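You operate a simulated robot arm through the tools that you are given. There is no shell and no other tool.

Carry out the task below with a simulated robot arm. There is one attempt and no reset: what you move stays moved.

Task
Leak-test the red finished cap at 20 kPa, then put it back.
Fine: open the blue valve before lifting the lid; leave the lid on the bench and the knob at 20.

Only the result counts: the job must be done as asked and must still hold three seconds after the hand-in. Knocking over, shifting, dropping, spilling or breaking anything else fails it. A push-on lid holds only when it is set on centred and level and pressed home; a screw cap is set on level and turned clockwise until tight.

Robot
A 7-joint arm with a two-finger parallel gripper, fixed in place. Base frame: the origin is at the foot of the arm, x ahead of it, y to its left, z up; the work surface is at about z = 86. Lengths are in cm, angles in degrees, forces in N, time in s.
Its first joint turns from -166.0 to 166.0 degrees. Payload 4.4 kg.
The TCP is the grasp point between the finger pads, 2.3 cm short of the fingertips. In the tool frame z runs along the fingers and y along their closing line. The gripper opens to 9.4 cm. The fingers are 3.8 cm wide and 1 cm thick; the gripper's body (5.4 by 9.6 cm) begins 3.9 cm behind the TCP.
Orientation is that of the tool frame in the base frame, as a unit quaternion [x, y, z, w]. With the fingers straight down and closing along the base's y, the tool's x points along the base's -x, its y along +y and its z along -z.

Tools
- The arm moves only by the tool move_arm. Its argument "deltas" is a list of rows, each an object of numbers (a shift or turn left out is 0, a gripper value left out holds the last): "ax", "ay", "az": the turn, a rotation vector about the base's x, y, z in degrees; "x", "y", "z": the shift along the base's x, y, z in cm; "hand": the gripper command, from -1 (fully open) to 1 (shut), values between in proportion. In form: [{"ax": .., "ay": .., "az": .., "x": .., "y": .., "z": .., "hand": ..}, ...]. A call has 1 to 20 rows; each row is the pose to reach, as a shift and turn from the pose commanded when the call began. Each row takes 0.2 s and may step no farther than 5 cm and 8.6 degrees from the row before; otherwise, or with a gripper value out of range, the whole call is refused. A pose out of reach is approached as far as the arm can. The call stops where the force on the tool passes 40 N (or 10 N more than at its start, if that is more) or the arm is blocked; 0.2 s more then pass. The fingers move at their own pace (about 10.8 cm/s each) and stop on an object; they squeeze with about 22 N. The grip force told is the motor's: it shows also when the fingers shut on nothing. Time passes only in rows, and 0.2 s behind the last, so rows that repeat a pose let the fingers close. It gives the time, the measured TCP pose, the force on the tool (base axes), the opening and the grip force at its end, in the units of the frame above (readings bear some noise), with the torque about the TCP (base axes, N m) and any sound that the robot's microphone picked up.
- Cameras (640 x 400 px; columns grow to the right, rows downward): "scene" is fixed at [22.02, 50.08, 160.84]; the picture's right is [-0.80, -0.61, 0.00], its down [-0.51, 0.66, -0.55] and it looks along [0.33, -0.44, -0.83] (base axes); focal length 214 px, centre (320, 200). "wrist" rides on the gripper at [8.6, 1.6, -7.5] in the tool frame; the picture's right is [-0.18, 0.98, 0.00], its down [-0.58, -0.11, -0.81] and it looks along [-0.79, -0.15, 0.59] (tool axes); focal length 243 px, centre (320, 200). There is no depth. A picture from a camera that has moved, and an enlarged one, comes with that camera's place and axes in the base frame and with its lens.
- get_image(camera): a new picture of that camera. It takes no simulated time.
- enlarge(camera, box): a new picture of the part [left, top, right, bottom] of that camera's present view, enlarged. It takes no simulated time.
- sign_off(): hands the job in; it is judged then, once.

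Places have to be worked out from the pictures, the camera data and where the tool is seen. Open the gripper and draw the arm clear of the work before you hand the job in, unless the task says otherwise.

The tools are called after "Emit:" by a JSON object that holds its "op" and its "data". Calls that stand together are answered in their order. move_arm: Moves the arm, as the interface text tells. Its arguments: {"type":"object","properties":{"deltas":{"type":"array"}},"required":["deltas"]} The other tools are called the same way: get_image (camera) takes a picture; enlarge (camera, box) takes an enlarged picture of a part of a camera's view; sign_off () hands the job in.

At the start:

```text
clock: 0.0
tcp_pos: [39.28, -38.74, 118.9]
orientation: [0.0, 1.0, 0.001, 0.0]
wrist_force: [0.3, -0.6, 0.5]
moment: [0.0, -0.01, 0.0]
finger_gap: 9.4
grip_force: 0.0
```

scene: 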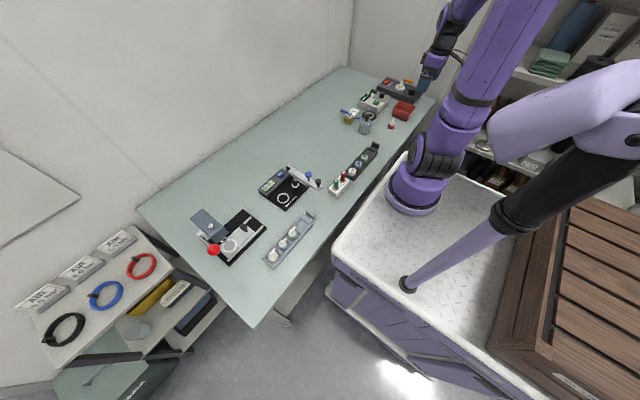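
wrist: 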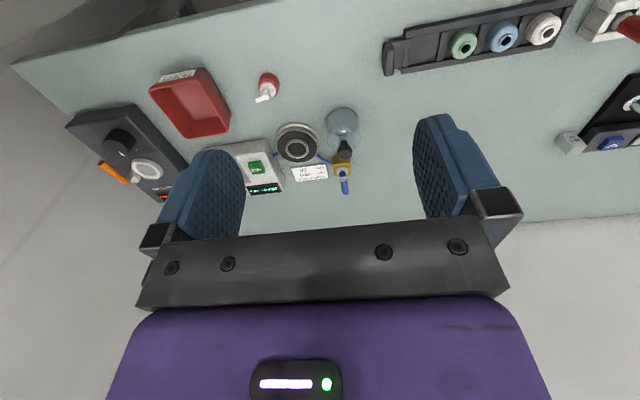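

I start by enlarging the scene camera's view to identify the devices on the bench.

Emit:
{"op": "enlarge", "data": {"camera": "scene", "box": [180, 150, 340, 270]}}

Emit:
{"op": "enlarge", "data": {"camera": "scene", "box": [320, 60, 440, 200]}}

Emit:
{"op": "enlarge", "data": {"camera": "wrist", "box": [60, 50, 380, 250]}}

Emit:
{"op": "enlarge", "data": {"camera": "wrist", "box": [360, 0, 640, 175]}}

```text
3.33 times, centred on (260, 210) of scene
camera zoom: at [22.02, 50.08, 160.84], right [-0.8, -0.61, 0.0], down [-0.51, 0.66, -0.55], along [0.33, -0.44, -0.83], focal length 715 px, centre (520, 167)
```

zoom: 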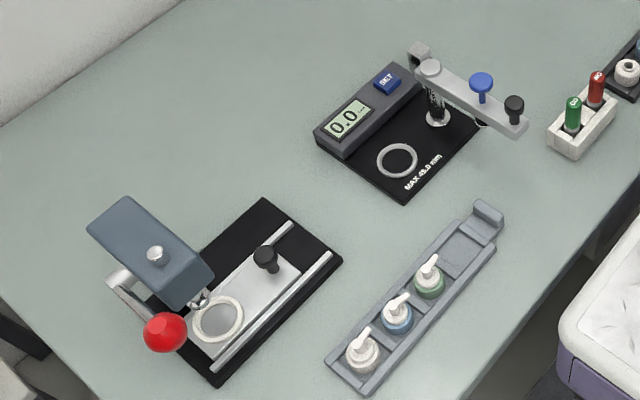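

```text
2.86 times, centred on (380, 130) of scene
camera zoom: at [22.02, 50.08, 160.84], right [-0.8, -0.61, 0.0], down [-0.51, 0.66, -0.55], along [0.33, -0.44, -0.83], focal length 613 px, centre (149, 400)
```

zoom: 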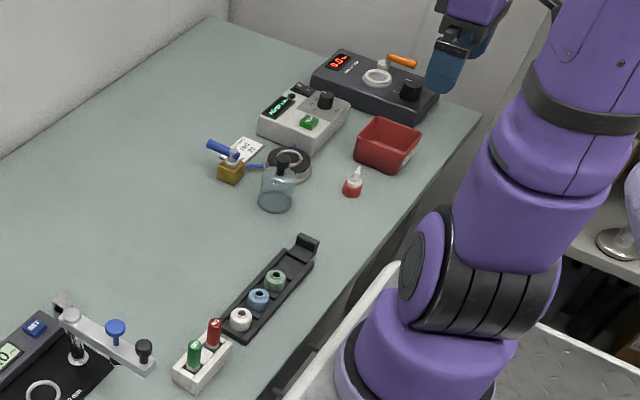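

```text
2.00 times, centred on (220, 150) of wrist
camera zoom: at [30.5, -37.08, 126.62], right [0.18, 0.98, 0.0], down [0.58, -0.11, 0.81], along [0.79, -0.15, -0.59], focal length 485 px, centre (520, 300)
```

zoom: 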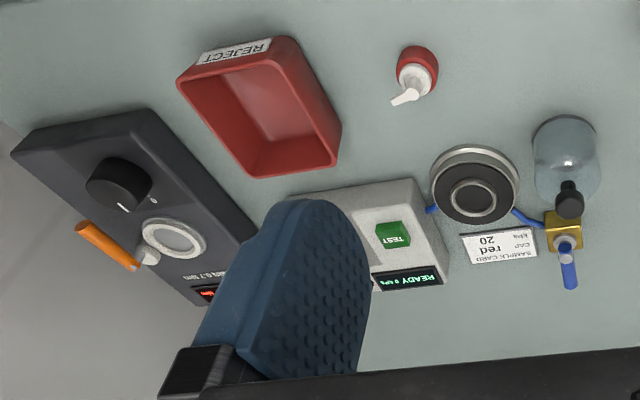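

```text
2.29 times, centred on (500, 88) of wrist
camera zoom: at [30.5, -37.08, 126.62], right [0.18, 0.98, 0.0], down [0.58, -0.11, 0.81], along [0.79, -0.15, -0.59], focal length 555 px, centre (-91, 457)
```

zoom: 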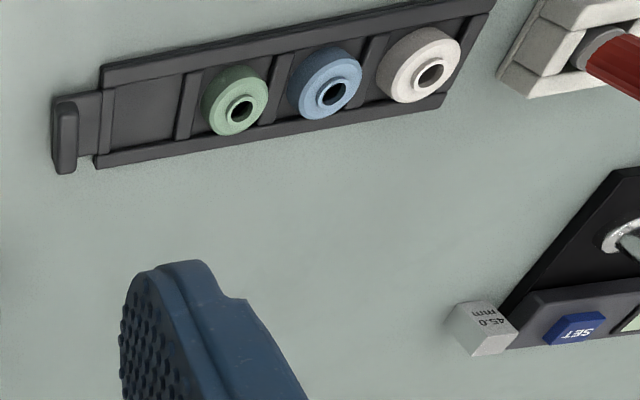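

The station has a tester box (TEST button, display, knob), a test plate, a glass bell lid with a black knob on the bench, and a valve with a blue lever. The red finished cap is near (49.5, -49.4). I shift the wrist toward the tester to get a clear view of the box.

Emit:
{"op": "move_arm", "data": {"deltas": [{"y": -4, "x": 0}, {"y": -8}, {"y": -12}, {"y": -15}, {"y": -15}]}}

Emit:
{"op": "get_image", "data": {"camera": "wrist"}}

Emit:
{"op": "enlarge", "data": {"camera": "wrist", "box": [200, 50, 460, 240]}}

```text
clock: 1.2
tcp_pos: [39.01, -53.69, 119.06]
orientation: [0.0, 1.0, 0.0, -0.001]
wrist_force: [0.6, -0.3, 0.0]
moment: [-0.01, -0.02, 0.01]
finger_gap: 9.39
grip_force: 0.0
```

```text
taken
camera wrist: at [30.4, -52.12, 126.65], right [0.18, 0.98, 0.0], down [0.58, -0.11, 0.81], along [0.79, -0.15, -0.59], focal length 243 px, centre (320, 200)
```

wrist: 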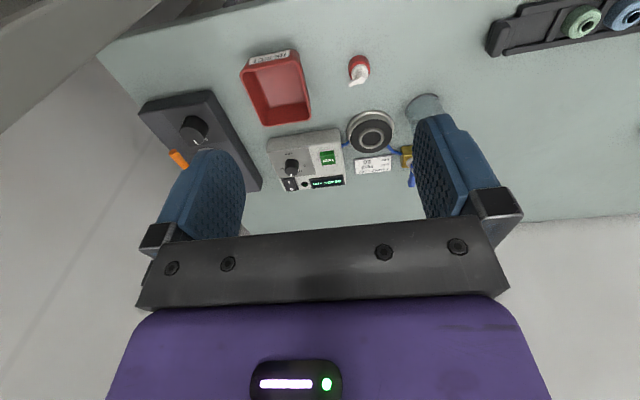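

```text
2.11 times, centred on (330, 145) of wrist
camera zoom: at [30.4, -52.12, 126.65], right [0.18, 0.98, 0.0], down [0.58, -0.11, 0.81], along [0.79, -0.15, -0.59], focal length 511 px, centre (299, 316)
```

zoom: 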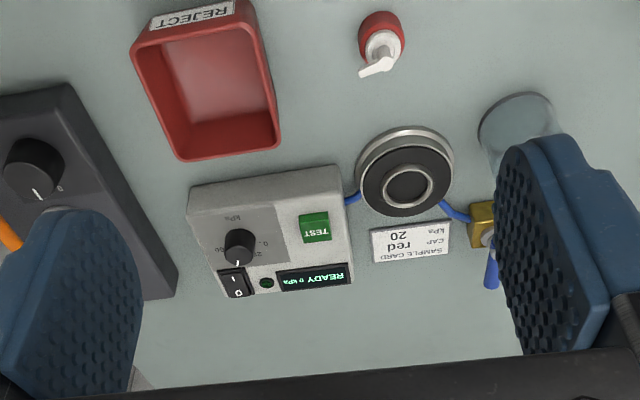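

The tester box is now visible; I zoom in hard on the knob scale, display and valve.

Emit:
{"op": "enlarge", "data": {"camera": "wrist", "box": [260, 120, 360, 200]}}

Emit:
{"op": "enlarge", "data": {"camera": "wrist", "box": [340, 80, 450, 200]}}

Emit:
{"op": "enlarge", "data": {"camera": "scene", "box": [330, 70, 430, 140]}}

```text
5.00 times, centred on (310, 160) of wrist
camera zoom: at [30.4, -52.12, 126.65], right [0.18, 0.98, 0.0], down [0.58, -0.11, 0.81], along [0.79, -0.15, -0.59], focal length 1213 px, centre (370, 400)
```

zoom: 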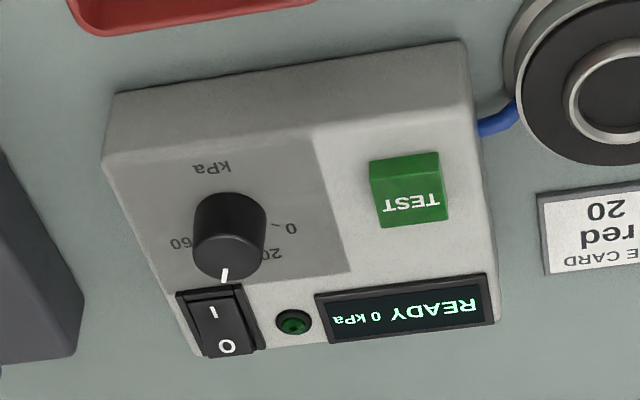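

```text
3.33 times, centred on (395, 140) of wrist
camera zoom: at [30.4, -52.12, 126.65], right [0.18, 0.98, 0.0], down [0.58, -0.11, 0.81], along [0.79, -0.15, -0.59], focal length 809 px, centre (70, 400)
```

zoom: 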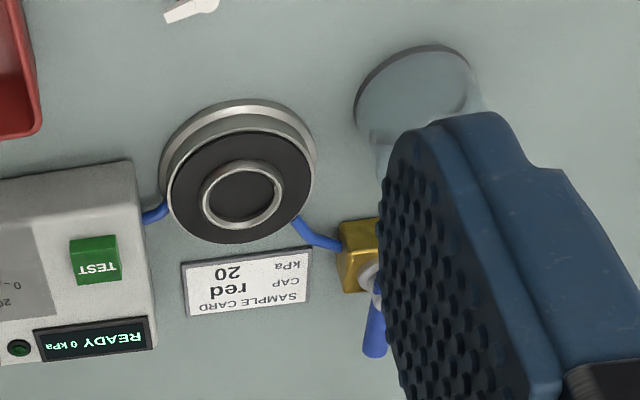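

```text
5.71 times, centred on (380, 105) of scene
camera zoom: at [22.02, 50.08, 160.84], right [-0.8, -0.61, 0.0], down [-0.51, 0.66, -0.55], along [0.33, -0.44, -0.83], focal length 1226 px, centre (-23, 743)
```

zoom: 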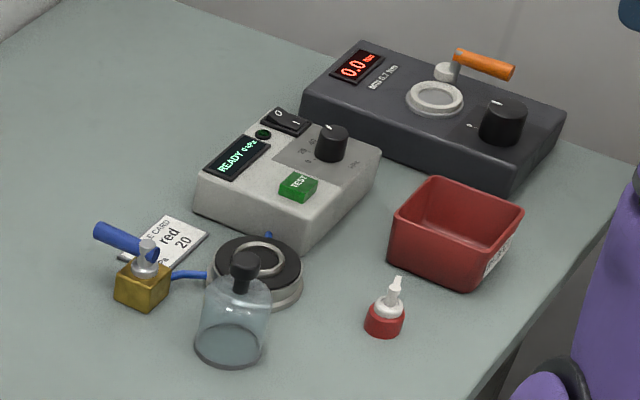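

The knob seems to point near 40 (scale 0-20-..-60), so it will need turning to 20. I tilt the tool to get a near top-down camera view over the leak-test station.

Emit:
{"op": "move_arm", "data": {"deltas": [{"x": 3, "y": 1, "z": 0, "ay": 7}, {"x": 6, "y": 2, "z": 0, "ay": 14}, {"x": 9, "y": 3, "z": 0, "ay": 21}, {"x": 12, "y": 4, "z": 0, "ay": 28}, {"x": 15, "y": 5, "z": 0, "ay": 35}, {"x": 18, "y": 5, "z": 0, "ay": 42}, {"x": 18, "y": 5, "z": 0, "ay": 42}]}}

Emit:
{"op": "get_image", "data": {"camera": "wrist"}}

```text
clock: 2.8
tcp_pos: [57.3, -48.73, 119.14]
orientation: [0.0, 0.933, 0.0, -0.359]
wrist_force: [0.0, -0.1, 0.6]
moment: [-0.01, 0.01, 0.02]
finger_gap: 9.39
grip_force: 0.0
```

```text
taken
camera wrist: at [55.86, -47.0, 130.56], right [0.14, 0.98, -0.12], down [0.97, -0.11, 0.21], along [0.19, -0.15, -0.97], focal length 243 px, centre (320, 200)
```

wrist: 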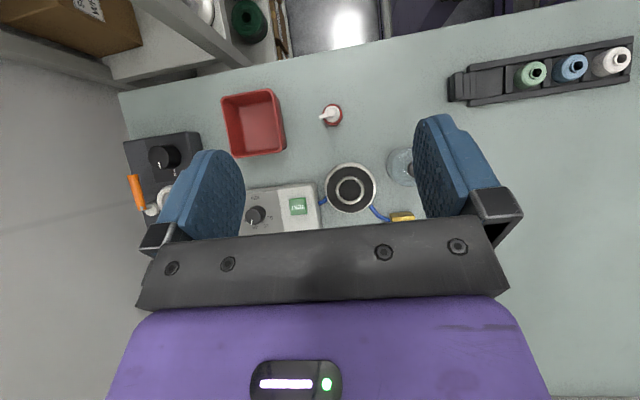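

I shift further out in x so the fingers no longer hide the knob, valve and bell.

Emit:
{"op": "move_arm", "data": {"deltas": [{"x": 4}, {"x": 8}, {"x": 12, "z": -2}, {"x": 12, "z": -2}]}}

Emit:
{"op": "get_image", "data": {"camera": "wrist"}}

Emit:
{"op": "enlarge", "data": {"camera": "wrist", "box": [220, 80, 320, 160]}}

Emit:
{"op": "enlarge", "data": {"camera": "wrist", "box": [310, 70, 430, 170]}}

Emit:
{"op": "enlarge", "data": {"camera": "wrist", "box": [290, 10, 390, 80]}}

```text
clock: 3.8
tcp_pos: [69.27, -48.78, 117.16]
orientation: [0.0, 0.934, 0.0, -0.358]
wrist_force: [0.0, 1.6, -0.3]
moment: [0.0, -0.04, 0.01]
finger_gap: 9.4
grip_force: 0.0
```

```text
taken
camera wrist: at [67.83, -47.14, 128.68], right [0.14, 0.98, -0.12], down [0.97, -0.11, 0.21], along [0.19, -0.15, -0.97], focal length 243 px, centre (320, 200)
```

wrist: 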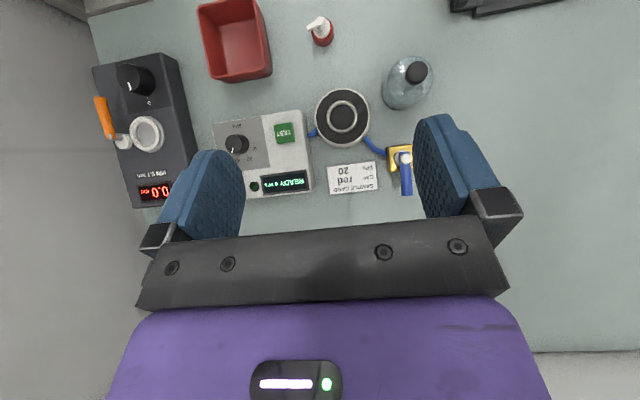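

```text
5.00 times, centred on (270, 120) of wrist
camera zoom: at [67.83, -47.14, 128.68], right [0.14, 0.98, -0.12], down [0.97, -0.11, 0.21], along [0.19, -0.15, -0.97], focal length 1213 px, centre (570, 600)
```

zoom: 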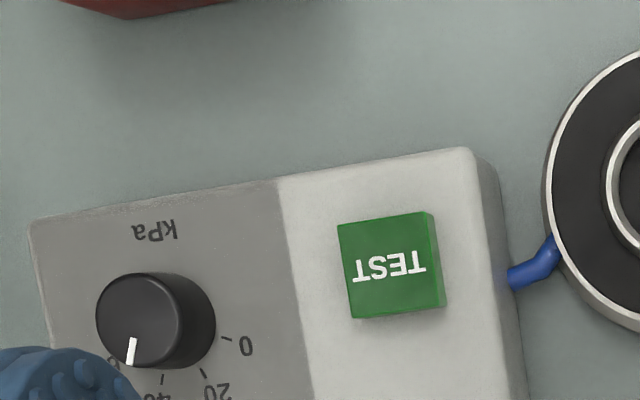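

```text
4.00 times, centred on (370, 120) of wrist
camera zoom: at [67.83, -47.14, 128.68], right [0.14, 0.98, -0.12], down [0.97, -0.11, 0.21], along [0.19, -0.15, -0.97], focal length 970 px, centre (120, 520)
```

zoom: 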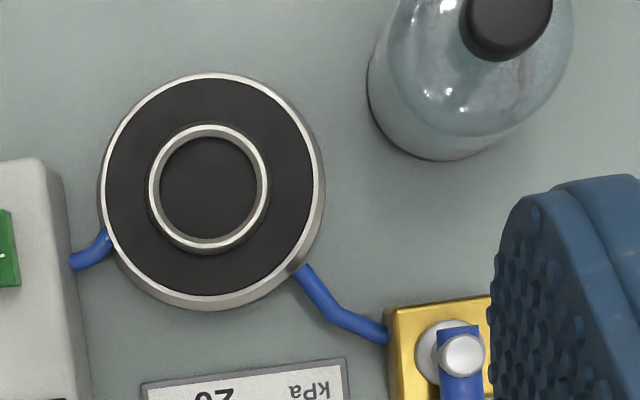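

```text
5.71 times, centred on (340, 45) of wrist
camera zoom: at [67.83, -47.14, 128.68], right [0.14, 0.98, -0.12], down [0.97, -0.11, 0.21], along [0.19, -0.15, -0.97], focal length 1386 px, centre (206, 1086)
```

zoom: 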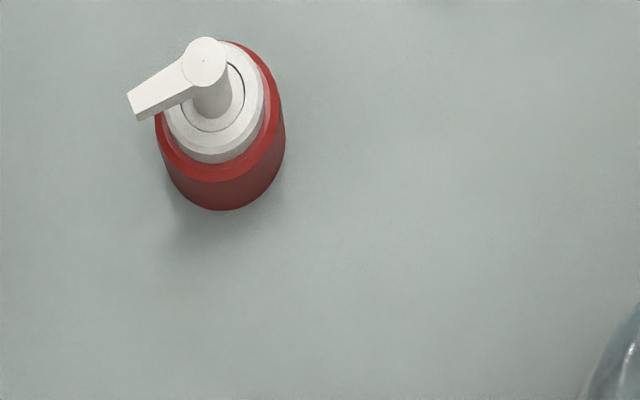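

Knob points roughly at 50-60, cap's red base about (49.6, -49.5), 3.6 cm across, spout pointing roughly -y/+x. I now shift +y to see the valve, lever and bell unobstructed.

Emit:
{"op": "move_arm", "data": {"deltas": [{"y": 5}, {"y": 10, "z": -2}, {"y": 14, "z": -4}, {"y": 14, "z": -4}]}}

Emit:
{"op": "get_image", "data": {"camera": "wrist"}}

Emit:
{"op": "enlarge", "data": {"camera": "wrist", "box": [270, 80, 370, 160]}}

Emit:
{"op": "enlarge", "data": {"camera": "wrist", "box": [270, 0, 370, 80]}}

```text
refused: row 2 steps farther than a row can; nothing moved
```

```text
taken
camera wrist: at [67.83, -47.14, 128.68], right [0.14, 0.98, -0.12], down [0.97, -0.11, 0.21], along [0.19, -0.15, -0.97], focal length 243 px, centre (320, 200)
```

wrist: 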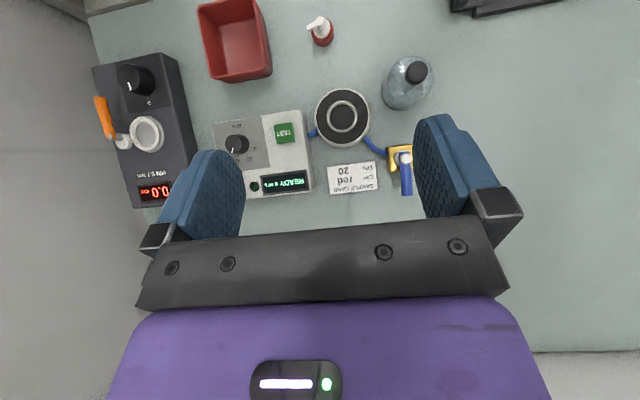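

```text
5.00 times, centred on (320, 120) of wrist
camera zoom: at [67.83, -47.14, 128.68], right [0.14, 0.98, -0.12], down [0.97, -0.11, 0.21], along [0.19, -0.15, -0.97], focal length 1213 px, centre (320, 600)
```

zoom: 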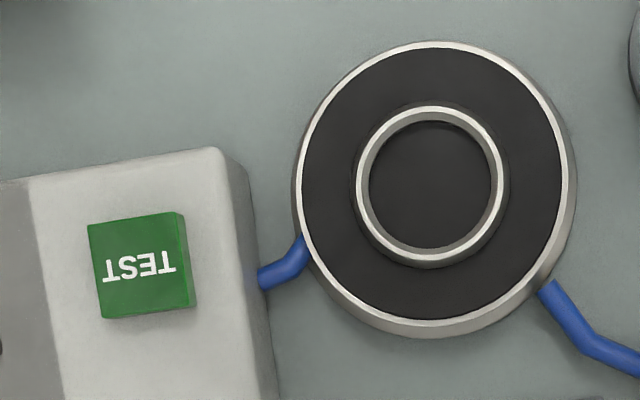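

```text
5.00 times, centred on (320, 40) of wrist
camera zoom: at [67.83, -47.14, 128.68], right [0.14, 0.98, -0.12], down [0.97, -0.11, 0.21], along [0.19, -0.15, -0.97], focal length 1213 px, centre (320, 1000)
```

zoom: 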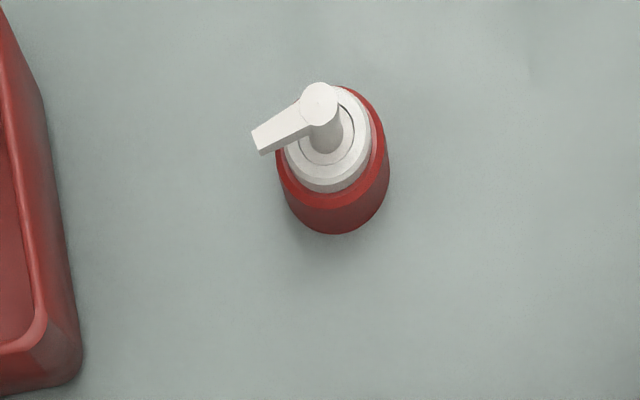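

The step was refused as too long; I repeat with smaller steps.

Emit:
{"op": "move_arm", "data": {"deltas": [{"y": 4, "z": -1}, {"y": 8, "z": -2}, {"y": 12, "z": -3}, {"y": 14, "z": -4}, {"y": 14, "z": -4}]}}

Emit:
{"op": "get_image", "data": {"camera": "wrist"}}

Emit:
{"op": "enlarge", "data": {"camera": "wrist", "box": [250, 90, 350, 200]}}

Emit:
{"op": "enlarge", "data": {"camera": "wrist", "box": [250, 20, 370, 100]}}

```text
clock: 5.0
tcp_pos: [68.8, -34.76, 113.04]
orientation: [-0.001, 0.934, -0.001, -0.358]
wrist_force: [0.0, -0.2, 0.0]
moment: [0.0, 0.0, -0.01]
finger_gap: 9.41
grip_force: 0.1
```

```text
taken
camera wrist: at [67.45, -33.1, 124.55], right [0.14, 0.98, -0.12], down [0.97, -0.11, 0.21], along [0.19, -0.15, -0.97], focal length 243 px, centre (320, 200)
```

wrist: 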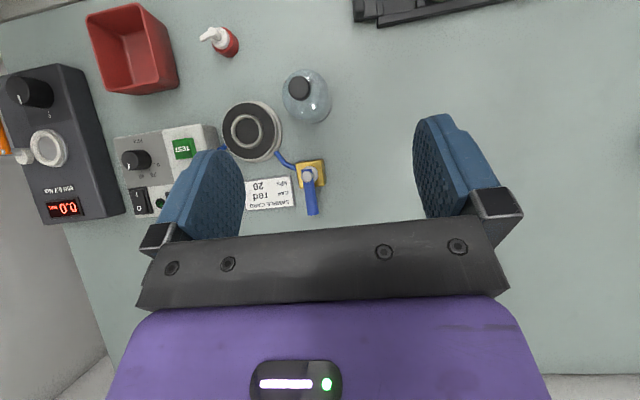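

```text
3.64 times, centred on (300, 145) of wrist
camera zoom: at [67.45, -33.1, 124.55], right [0.14, 0.98, -0.12], down [0.97, -0.11, 0.21], along [0.19, -0.15, -0.97], focal length 882 px, centre (393, 400)
```

zoom: 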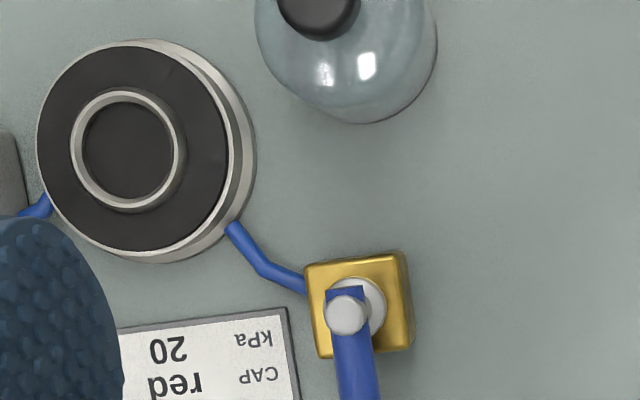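

```text
5.00 times, centred on (310, 60) of wrist
camera zoom: at [67.45, -33.1, 124.55], right [0.14, 0.98, -0.12], down [0.97, -0.11, 0.21], along [0.19, -0.15, -0.97], focal length 1213 px, centre (370, 900)
```

zoom: 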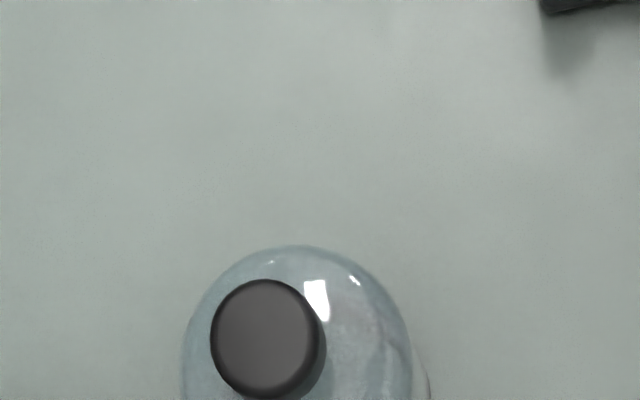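

The valve is a brass block with the tube entering from the left and its lever crosswise to the tube (closed by convention). I check for markings in tighter zooms and also view the bell.

Emit:
{"op": "enlarge", "data": {"camera": "wrist", "box": [285, 150, 345, 220]}}

Emit:
{"op": "enlarge", "data": {"camera": "wrist", "box": [260, 50, 360, 130]}}

Emit:
{"op": "enlarge", "data": {"camera": "scene", "box": [335, 100, 385, 140]}}

```text
5.71 times, centred on (315, 185) of wrist
camera zoom: at [67.45, -33.1, 124.55], right [0.14, 0.98, -0.12], down [0.97, -0.11, 0.21], along [0.19, -0.15, -0.97], focal length 1386 px, centre (349, 286)
```

zoom: 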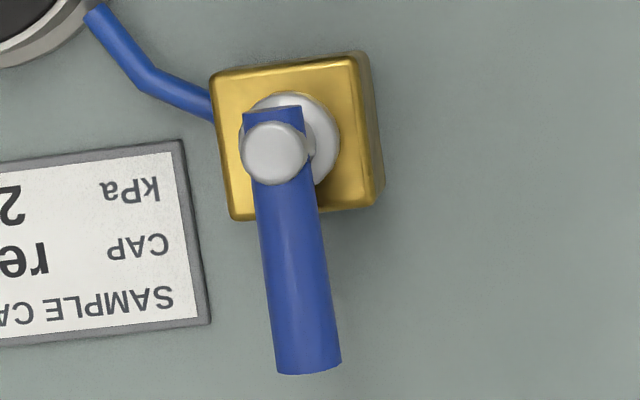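

```text
5.00 times, centred on (310, 90) of wrist
camera zoom: at [67.45, -33.1, 124.55], right [0.14, 0.98, -0.12], down [0.97, -0.11, 0.21], along [0.19, -0.15, -0.97], focal length 1213 px, centre (370, 750)
```

zoom: 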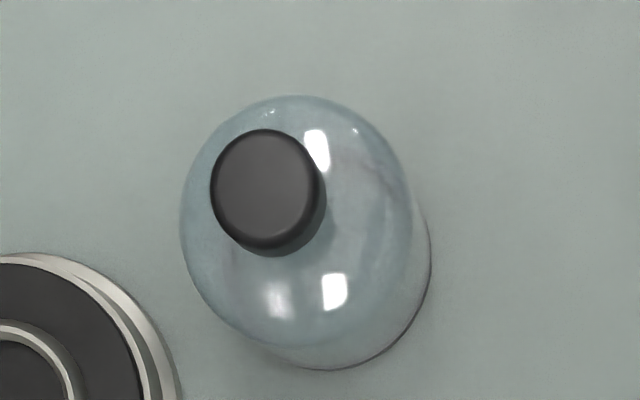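

```text
10.00 times, centred on (360, 120) of scene
camera zoom: at [22.02, 50.08, 160.84], right [-0.8, -0.61, 0.0], down [-0.51, 0.66, -0.55], along [0.33, -0.44, -0.83], focal length 2145 px, centre (-80, 1000)
```

zoom: 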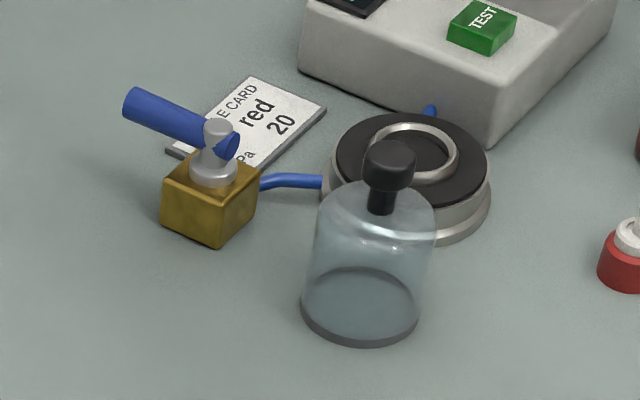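

By triangulation: plate centre ≈ (62.65, -47.9), rim top z ≈ 88.25; bell base ≈ (59.65, -38.2), r ≈ 3.2, its knob top z ≈ 95. Now I move to view the tester's pressure knob from above.

Emit:
{"op": "move_arm", "data": {"deltas": [{"x": -0.5, "y": -4.8}, {"x": -1, "y": -9.6}, {"x": -1.5, "y": -14.4}, {"x": -2, "y": -19.2}, {"x": -2.5, "y": -24}, {"x": -3, "y": -28}, {"x": -3, "y": -28}]}}

Emit:
{"op": "get_image", "data": {"camera": "wrist"}}

Emit:
{"op": "enlarge", "data": {"camera": "wrist", "box": [240, 120, 340, 220]}}

Emit:
{"op": "enlarge", "data": {"camera": "wrist", "box": [340, 20, 460, 120]}}

```text
clock: 6.6
tcp_pos: [66.55, -62.78, 112.92]
orientation: [0.001, 0.934, 0.001, -0.358]
wrist_force: [-0.1, 0.4, -0.1]
moment: [0.01, 0.0, 0.03]
finger_gap: 9.41
grip_force: 0.1
```

```text
taken
camera wrist: at [65.09, -61.23, 124.42], right [0.14, 0.98, -0.12], down [0.97, -0.11, 0.21], along [0.19, -0.15, -0.97], focal length 243 px, centre (320, 200)
```

wrist: 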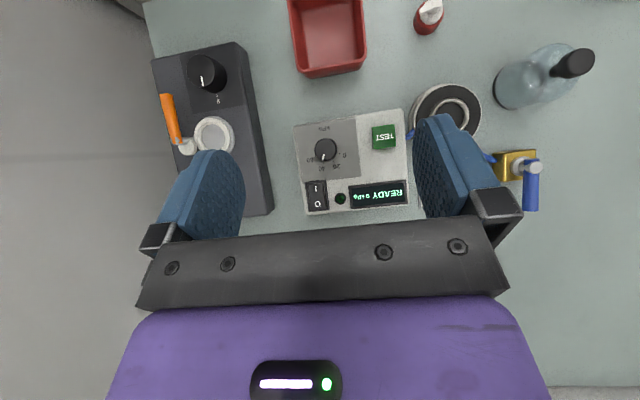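

```text
4.00 times, centred on (290, 170) of wrist
camera zoom: at [65.09, -61.23, 124.42], right [0.14, 0.98, -0.12], down [0.97, -0.11, 0.21], along [0.19, -0.15, -0.97], focal length 970 px, centre (440, 320)
```

zoom: 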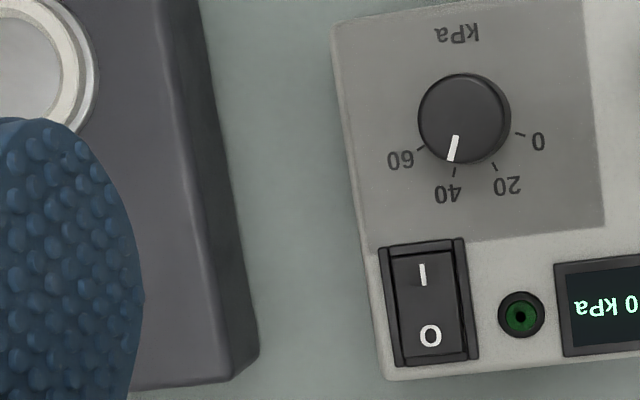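

```text
4.00 times, centred on (400, 70) of wrist
camera zoom: at [65.09, -61.23, 124.42], right [0.14, 0.98, -0.12], down [0.97, -0.11, 0.21], along [0.19, -0.15, -0.97], focal length 970 px, centre (0, 720)
```

zoom: 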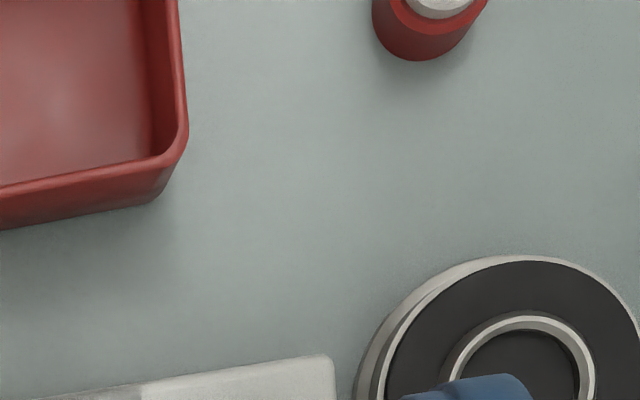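

The knob reads 40; the ticks are about 45° apart, so it needs about +45° (counter-clockwise from above). Knob top is near (64.7, -64.4, 92.9). I level the tool above it with the fingers partly closed.

Emit:
{"op": "move_arm", "data": {"deltas": [{"ay": -7, "z": -1.5, "x": -0.3, "y": -0.3, "hand": -0.1}, {"ay": -14, "z": -3, "x": -0.6, "y": -0.6}, {"ay": -21, "z": -4.5, "x": -0.9, "y": -0.9}, {"ay": -28, "z": -6, "x": -1.2, "y": -1.2}, {"ay": -35, "z": -7.5, "x": -1.5, "y": -1.5}, {"ay": -42, "z": -9, "x": -1.6, "y": -1.7}, {"ay": -42, "z": -9, "x": -1.6, "y": -1.7}, {"ay": -42, "z": -9, "x": -1.6, "y": -1.7}]}}

Emit:
{"op": "get_image", "data": {"camera": "wrist"}}

```text
clock: 8.4
tcp_pos: [64.56, -64.41, 104.11]
orientation: [0.0, 1.0, 0.0, 0.0]
wrist_force: [-0.4, 0.3, -0.3]
moment: [0.02, -0.01, 0.0]
finger_gap: 5.19
grip_force: 0.1
```

```text
taken
camera wrist: at [55.94, -62.73, 111.64], right [0.18, 0.98, 0.0], down [0.58, -0.11, 0.81], along [0.79, -0.15, -0.59], focal length 243 px, centre (320, 200)
```

wrist: 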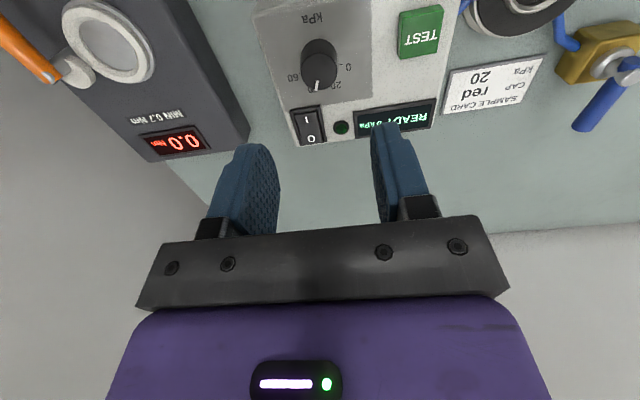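

I zoom on the knob to verify its position against this view.

Emit:
{"op": "enlarge", "data": {"camera": "wrist", "box": [270, 10, 370, 110]}}

Emit:
{"op": "enlarge", "data": {"camera": "scene", "box": [360, 70, 430, 120]}}

```text
4.00 times, centred on (320, 60) of wrist
camera zoom: at [55.94, -62.73, 111.64], right [0.18, 0.98, 0.0], down [0.58, -0.11, 0.81], along [0.79, -0.15, -0.59], focal length 970 px, centre (320, 760)
```

zoom: 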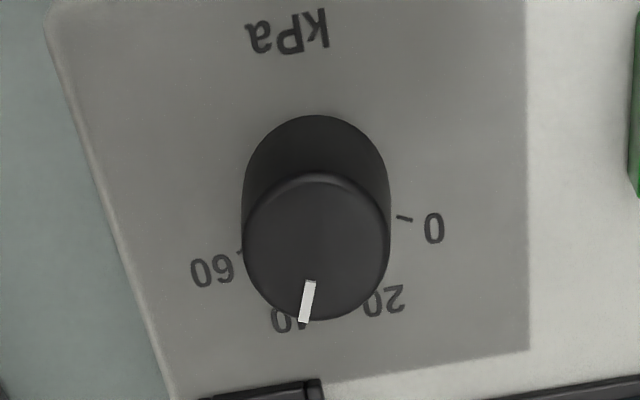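

```text
8.00 times, centred on (395, 95) of scene
camera zoom: at [22.02, 50.08, 160.84], right [-0.8, -0.61, 0.0], down [-0.51, 0.66, -0.55], along [0.33, -0.44, -0.83], focal length 1716 px, centre (-280, 1040)
```

zoom: 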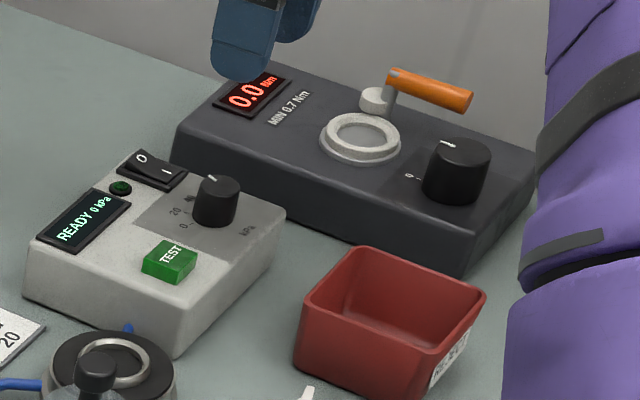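

Knob axis confirmed at about (64.8, -64.4), panel about z 90.5. I turn the tool -22°, descend around the knob and close.

Emit:
{"op": "move_arm", "data": {"deltas": [{"az": -7, "x": 0.1}, {"az": -14, "x": 0.1, "z": -3}, {"az": -22, "x": 0.1, "z": -6}, {"az": -22, "x": 0.1, "z": -8}, {"az": -22, "x": 0.1, "z": -9.5}, {"az": -22, "x": 0.1, "z": -10.5}, {"az": -22, "x": 0.1, "z": -10.5}]}}

Emit:
{"op": "get_image", "data": {"camera": "wrist"}}

```text
clock: 10.0
tcp_pos: [64.8, -64.34, 93.38]
orientation: [0.191, 0.982, 0.0, 0.001]
wrist_force: [0.4, -0.2, 0.1]
moment: [0.03, -0.01, -0.01]
finger_gap: 5.16
grip_force: 0.1
```

```text
taken
camera wrist: at [57.33, -59.59, 100.99], right [0.54, 0.84, 0.0], down [0.5, -0.32, 0.81], along [0.68, -0.43, -0.59], focal length 243 px, centre (320, 200)
```

wrist: 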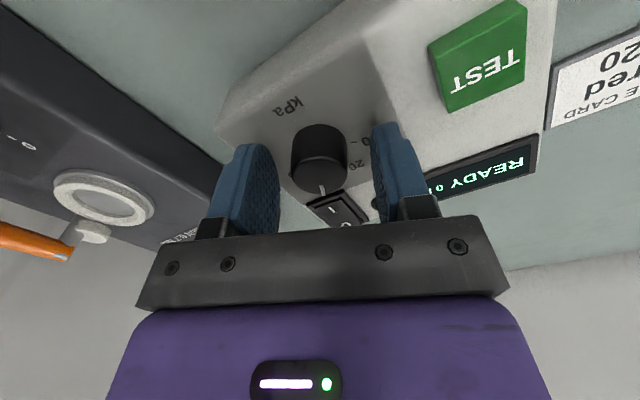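

The knob sits centred between the fingers. I close on it.

Emit:
{"op": "move_arm", "data": {"deltas": [{"hand": 0.6}, {"hand": 1}, {"hand": 1}, {"hand": 1}]}}

```text
clock: 11.0
tcp_pos: [64.65, -64.36, 93.38]
orientation: [0.19, 0.982, 0.0, 0.0]
wrist_force: [-3.4, -7.0, -2.3]
moment: [0.2, -0.33, -0.02]
finger_gap: 2.98
grip_force: 44.7
```

Gripped at a 2.98 cm gap. I turn +45° counter-clockwise.

Emit:
{"op": "move_arm", "data": {"deltas": [{"az": 7.5}, {"az": 15}, {"az": 22.5}, {"az": 30}, {"az": 37.5}, {"az": 45}, {"az": 45}, {"az": 45}]}}

Emit:
{"op": "get_image", "data": {"camera": "wrist"}}

```text
clock: 12.8
tcp_pos: [64.67, -64.51, 93.36]
orientation: [-0.2, 0.98, 0.0, 0.0]
wrist_force: [13.1, -29.6, -8.7]
moment: [0.03, 0.07, -0.08]
finger_gap: 2.96
grip_force: 44.9
```

```text
taken
camera wrist: at [56.11, -66.48, 100.99], right [-0.22, 0.98, 0.0], down [0.58, 0.13, 0.81], along [0.79, 0.17, -0.59], focal length 243 px, centre (320, 200)
```

wrist: 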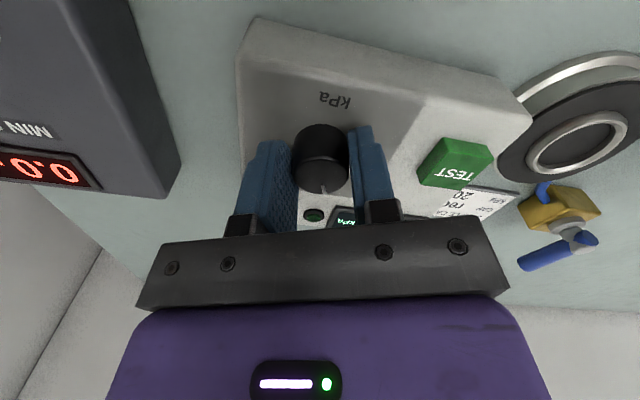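

The knob turned with the tool. There's side force from misalignment, so I release and rise to check the pointer.

Emit:
{"op": "move_arm", "data": {"deltas": [{"hand": -0.1}, {"hand": -0.1}, {"hand": -0.1}, {"z": 2}, {"z": 5}, {"z": 9}, {"z": 10.5}, {"z": 10.5}]}}

Emit:
{"op": "get_image", "data": {"camera": "wrist"}}

Emit:
{"op": "enlarge", "data": {"camera": "wrist", "box": [270, 10, 370, 110]}}

```text
clock: 14.6
tcp_pos: [64.65, -64.27, 103.86]
orientation: [-0.199, 0.98, 0.0, 0.001]
wrist_force: [-0.5, 0.4, 0.1]
moment: [-0.02, 0.02, 0.0]
finger_gap: 5.17
grip_force: 0.1
```

```text
taken
camera wrist: at [56.05, -66.18, 111.45], right [-0.21, 0.98, 0.0], down [0.58, 0.13, 0.81], along [0.79, 0.17, -0.59], focal length 243 px, centre (320, 200)
```

wrist: 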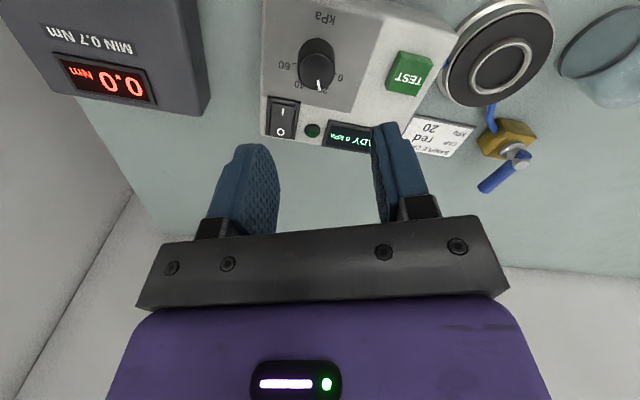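

```text
4.00 times, centred on (320, 60) of wrist
camera zoom: at [56.05, -66.18, 111.45], right [-0.21, 0.98, 0.0], down [0.58, 0.13, 0.81], along [0.79, 0.17, -0.59], focal length 970 px, centre (320, 760)
```

zoom: 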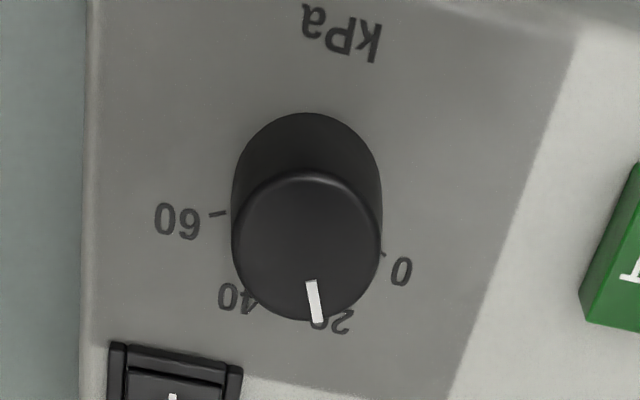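

It moved near 20; I take a top-down view to measure the pointer precisely.

Emit:
{"op": "move_arm", "data": {"deltas": [{"az": -7.6, "z": 3}, {"az": -15.3, "z": 6}, {"az": -23, "z": 9}, {"az": -23, "z": 9}]}}

Emit:
{"op": "move_arm", "data": {"deltas": [{"ay": 7, "x": 0.3}, {"ay": 14, "x": 0.6}, {"ay": 21, "x": 0.9}, {"ay": 28, "x": 1.2}, {"ay": 35, "x": 1.5}, {"ay": 42, "x": 1.6}, {"ay": 42, "x": 1.6}, {"ay": 42, "x": 1.6}]}}

Emit:
{"op": "enlarge", "data": {"camera": "wrist", "box": [280, 100, 380, 200]}}

Emit:
{"op": "get_image", "data": {"camera": "wrist"}}

```text
clock: 15.6
tcp_pos: [64.62, -64.49, 113.31]
orientation: [0.001, 1.0, 0.0, 0.0]
wrist_force: [-0.4, 0.3, -0.1]
moment: [0.02, -0.01, -0.01]
finger_gap: 5.16
grip_force: 0.1
```

```text
clock: 17.4
tcp_pos: [66.28, -64.35, 113.07]
orientation: [0.0, 0.933, -0.001, -0.359]
wrist_force: [0.1, -0.2, 0.5]
moment: [0.02, 0.04, 0.02]
finger_gap: 5.18
grip_force: 0.1
```

```text
4.00 times, centred on (330, 150) of wrist
camera zoom: at [64.91, -62.8, 124.54], right [0.14, 0.98, -0.12], down [0.97, -0.11, 0.21], along [0.19, -0.15, -0.97], focal length 970 px, centre (280, 400)
```

zoom: 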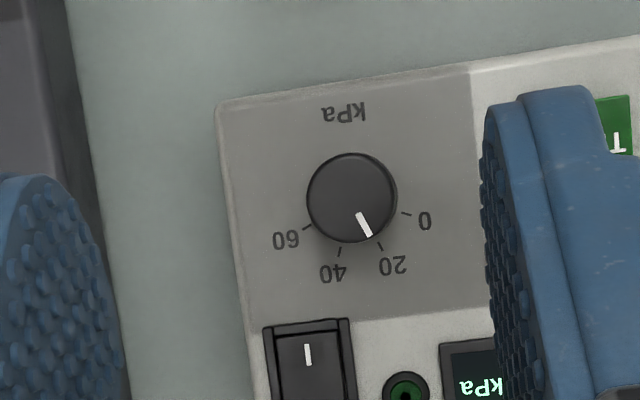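

```text
taken
camera wrist: at [64.91, -62.8, 124.54], right [0.14, 0.98, -0.12], down [0.97, -0.11, 0.21], along [0.19, -0.15, -0.97], focal length 243 px, centre (320, 200)
```

wrist: 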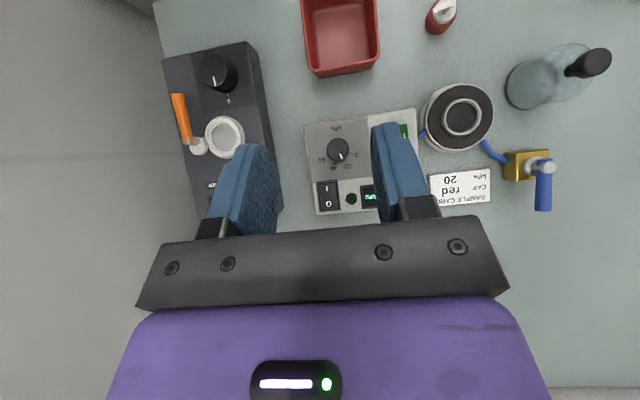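

The pointer is slightly short of 20 (about 22). I zoom tighter to quantify it.

Emit:
{"op": "enlarge", "data": {"camera": "wrist", "box": [320, 132, 360, 168]}}

```text
11.11 times, centred on (340, 150) of wrist
camera zoom: at [64.91, -62.8, 124.54], right [0.14, 0.98, -0.12], down [0.97, -0.11, 0.21], along [0.19, -0.15, -0.97], focal length 2696 px, centre (98, 756)
```

zoom: 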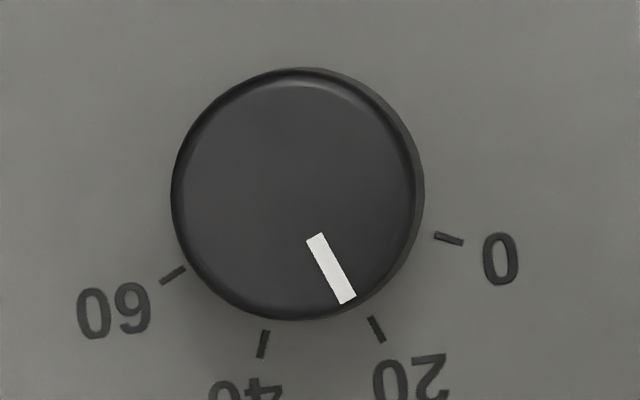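

The pointer is about 3° short of 20 (roughly 21.3). I go back down, regrip and turn a few degrees more.

Emit:
{"op": "move_arm", "data": {"deltas": [{"ay": -7, "x": -0.3, "z": -2}, {"ay": -14, "x": -0.6, "z": -4}, {"ay": -21, "x": -0.9, "z": -6}, {"ay": -28, "x": -1.2, "z": -8}, {"ay": -35, "x": -1.4, "z": -10}, {"ay": -42, "x": -1.6, "z": -13}, {"ay": -42, "x": -1.6, "y": -0.05, "z": -16}, {"ay": -42, "x": -1.6, "y": -0.05, "z": -18}, {"ay": -42, "x": -1.6, "y": -0.05, "z": -19.5}, {"ay": -42, "x": -1.6, "y": -0.05, "z": -19.5}, {"ay": -42, "x": -1.6, "y": -0.05, "z": -19.5, "hand": 0.6}, {"ay": -42, "x": -1.6, "y": -0.05, "z": -19.5, "hand": 1}, {"ay": -42, "x": -1.6, "y": -0.05, "z": -19.5, "hand": 1}, {"ay": -42, "x": -1.6, "y": -0.05, "z": -19.5, "hand": 1}]}}

```text
clock: 20.4
tcp_pos: [64.28, -64.46, 93.66]
orientation: [0.0, 1.0, 0.001, 0.0]
wrist_force: [-1.7, 11.2, -5.1]
moment: [-0.2, -0.34, 0.04]
finger_gap: 2.98
grip_force: 45.3
```

Gripped. I turn +5° with a small y correction to relieve the side force.

Emit:
{"op": "move_arm", "data": {"deltas": [{"y": 0.05}, {"y": 0.1}, {"y": 0.1, "az": 1.5}, {"y": 0.1, "az": 3}, {"y": 0.1, "az": 4.5}, {"y": 0.1, "az": 4.5}, {"y": 0.1, "az": 4.5}]}}

```text
clock: 22.0
tcp_pos: [64.41, -64.67, 93.61]
orientation: [-0.038, 0.999, -0.001, 0.001]
wrist_force: [-16.6, -12.3, 3.6]
moment: [0.06, 0.68, -0.05]
finger_gap: 2.93
grip_force: 44.8
```

I release, rise and inspect the pointer again from above.

Emit:
{"op": "move_arm", "data": {"deltas": [{"hand": -0.1}, {"hand": -0.1}, {"hand": -0.1}, {"z": 2}, {"z": 5}, {"z": 9}, {"z": 13}, {"z": 17}, {"z": 19.5}, {"z": 19.5, "az": -4.5}, {"z": 19.5, "az": -4.5}]}}

Emit:
{"op": "move_arm", "data": {"deltas": [{"ay": 7, "x": 0.3}, {"ay": 14, "x": 0.6}, {"ay": 21, "x": 0.9}, {"ay": 28, "x": 1.2}, {"ay": 35, "x": 1.5}, {"ay": 42, "x": 1.6}, {"ay": 42, "x": 1.6}, {"ay": 42, "x": 1.6}]}}

Emit:
{"op": "enlarge", "data": {"camera": "wrist", "box": [320, 132, 360, 168]}}

```text
clock: 24.4
tcp_pos: [64.71, -64.52, 112.92]
orientation: [0.0, 1.0, 0.0, 0.0]
wrist_force: [0.4, 0.2, 0.8]
moment: [0.01, 0.01, 0.01]
finger_gap: 5.15
grip_force: 0.1
```

```text
clock: 26.2
tcp_pos: [66.31, -64.32, 112.93]
orientation: [0.0, 0.933, 0.001, -0.36]
wrist_force: [0.2, 0.0, 0.3]
moment: [0.01, 0.02, 0.0]
finger_gap: 5.18
grip_force: 0.1
```

```text
11.11 times, centred on (340, 150) of wrist
camera zoom: at [64.81, -62.73, 124.44], right [0.14, 0.98, -0.12], down [0.97, -0.11, 0.21], along [0.19, -0.15, -0.97], focal length 2696 px, centre (98, 756)
```

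zoom: 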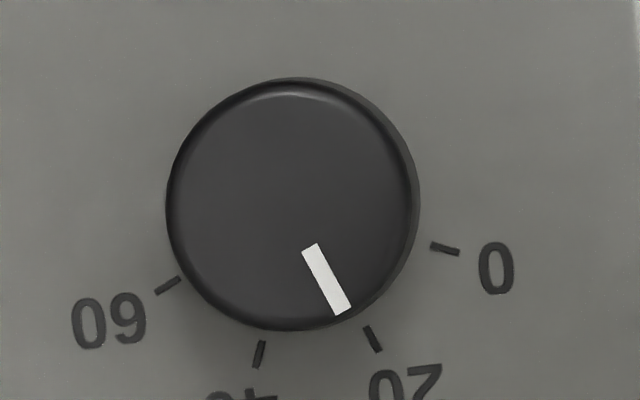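

Converting to bench angles, the ticks sit at ±22.5°/±67.5°, and the pointer at about 21°, only ~1.5° from the 20 mark. I zoom even tighter to measure it.

Emit:
{"op": "enlarge", "data": {"camera": "wrist", "box": [332, 141, 352, 153]}}

Emit:
{"op": "enlarge", "data": {"camera": "wrist", "box": [328, 134, 354, 150]}}

```text
16.00 times, centred on (342, 147) of wrist
camera zoom: at [64.81, -62.73, 124.44], right [0.14, 0.98, -0.12], down [0.97, -0.11, 0.21], along [0.19, -0.15, -0.97], focal length 3882 px, centre (-32, 1048)
```

zoom: 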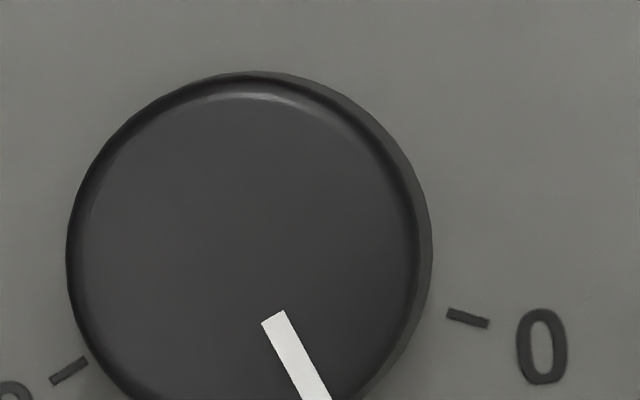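

```text
16.00 times, centred on (341, 142) of wrist
camera zoom: at [64.81, -62.73, 124.44], right [0.14, 0.98, -0.12], down [0.97, -0.11, 0.21], along [0.19, -0.15, -0.97], focal length 3882 px, centre (-16, 1128)
```

zoom: 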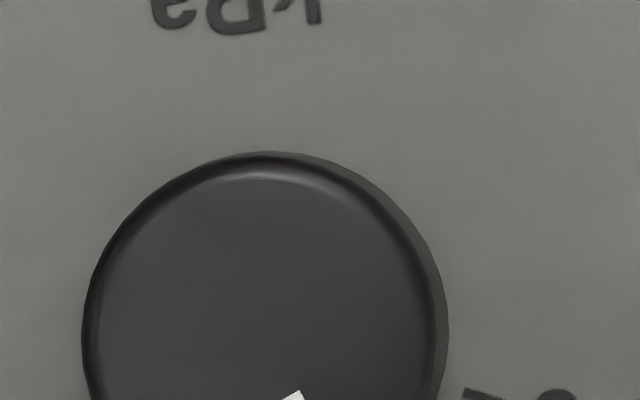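

Emit:
{"op": "enlarge", "data": {"camera": "wrist", "box": [332, 149, 352, 161]}}

```text
16.00 times, centred on (342, 155) of wrist
camera zoom: at [64.81, -62.73, 124.44], right [0.14, 0.98, -0.12], down [0.97, -0.11, 0.21], along [0.19, -0.15, -0.97], focal length 3882 px, centre (-32, 920)
```

zoom: 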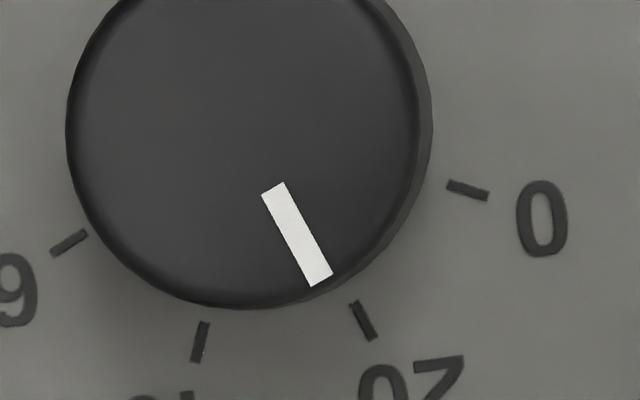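

Pointer measures 21.2° versus 22.5° for the 20 mark, i.e. about 20.5 kPa — I'll check it on the display. Next I level the tool and go over the red cap for a close look.

Emit:
{"op": "move_arm", "data": {"deltas": [{"ay": -7, "x": -2.8, "y": 2.5, "z": -1, "hand": -1}, {"ay": -14, "x": -5.6, "y": 5, "z": -2}, {"ay": -21, "x": -8.4, "y": 7.5, "z": -3}, {"ay": -28, "x": -11.2, "y": 10, "z": -5}, {"ay": -35, "x": -14, "y": 12.5, "z": -7}, {"ay": -42, "x": -16.8, "y": 15, "z": -9}, {"ay": -42, "x": -16.8, "y": 15, "z": -11}, {"ay": -42, "x": -16.8, "y": 15, "z": -11}, {"ay": -42, "x": -16.8, "y": 15, "z": -11}]}}

Emit:
{"op": "get_image", "data": {"camera": "wrist"}}

Emit:
{"op": "enlarge", "data": {"camera": "wrist", "box": [270, 40, 370, 120]}}

```text
clock: 28.2
tcp_pos: [49.37, -49.46, 102.04]
orientation: [0.0, 1.0, 0.001, 0.0]
wrist_force: [0.4, 0.2, 0.6]
moment: [-0.01, -0.02, -0.01]
finger_gap: 9.38
grip_force: 0.1
```

```text
taken
camera wrist: at [40.71, -47.81, 109.65], right [0.18, 0.98, 0.0], down [0.58, -0.11, 0.81], along [0.79, -0.15, -0.59], focal length 243 px, centre (320, 200)
```

wrist: 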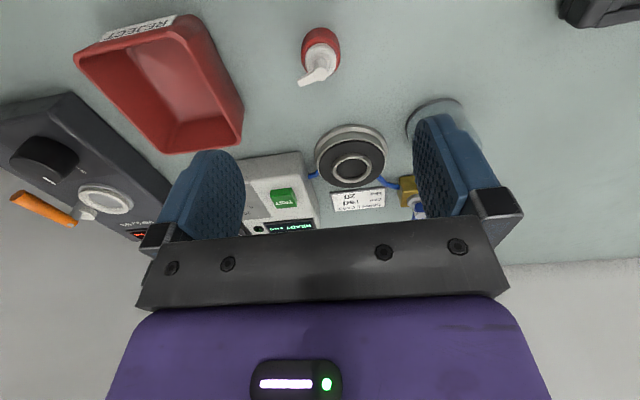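

```text
5.00 times, centred on (320, 80) of wrist
camera zoom: at [40.71, -47.81, 109.65], right [0.18, 0.98, 0.0], down [0.58, -0.11, 0.81], along [0.79, -0.15, -0.59], focal length 1213 px, centre (320, 800)
```

zoom: 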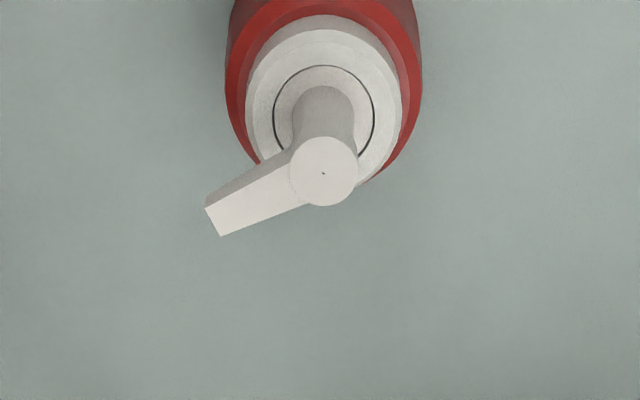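

The nozzle top triangulates to (49.85, -49.46, 90.7). I look at the whole cap, including its lower edge, and the spout direction.

Emit:
{"op": "enlarge", "data": {"camera": "wrist", "box": [280, 15, 360, 95]}}

Emit:
{"op": "enlarge", "data": {"camera": "wrist", "box": [300, 110, 400, 200]}}

Emit:
{"op": "enlarge", "data": {"camera": "scene", "box": [370, 105, 410, 135]}}

```text
5.00 times, centred on (320, 55) of wrist
camera zoom: at [40.71, -47.81, 109.65], right [0.18, 0.98, 0.0], down [0.58, -0.11, 0.81], along [0.79, -0.15, -0.59], focal length 1213 px, centre (320, 925)
```

zoom: 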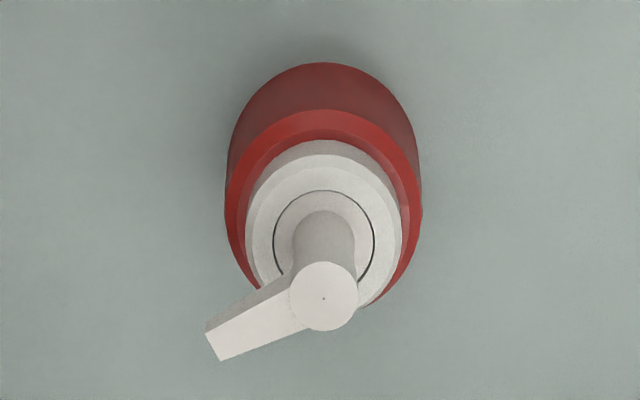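

```text
4.44 times, centred on (350, 155) of wrist
camera zoom: at [40.71, -47.81, 109.65], right [0.18, 0.98, 0.0], down [0.58, -0.11, 0.81], along [0.79, -0.15, -0.59], focal length 1078 px, centre (187, 400)
```

zoom: 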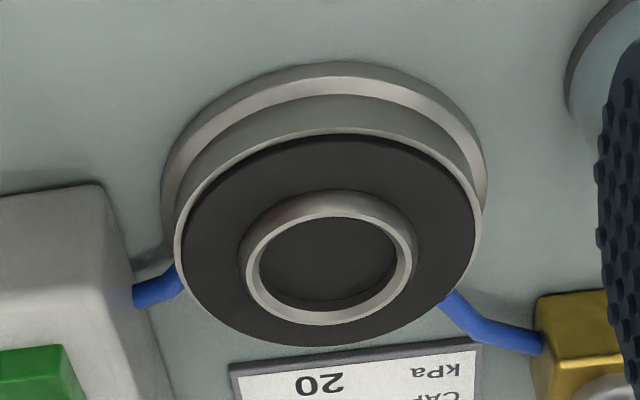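

```text
13.33 times, centred on (390, 120) of scene
camera zoom: at [22.02, 50.08, 160.84], right [-0.8, -0.61, 0.0], down [-0.51, 0.66, -0.55], along [0.33, -0.44, -0.83], focal length 2860 px, centre (-613, 1267)
```

zoom: 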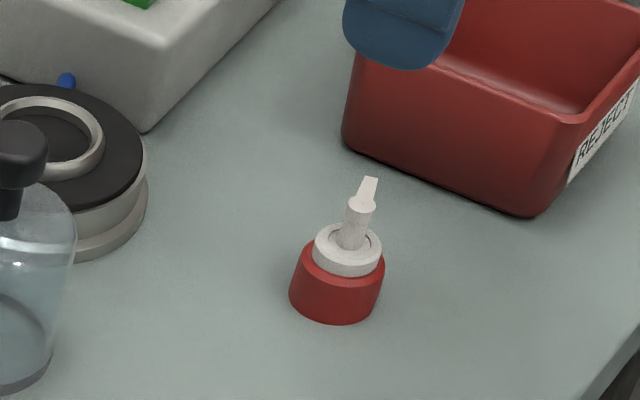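

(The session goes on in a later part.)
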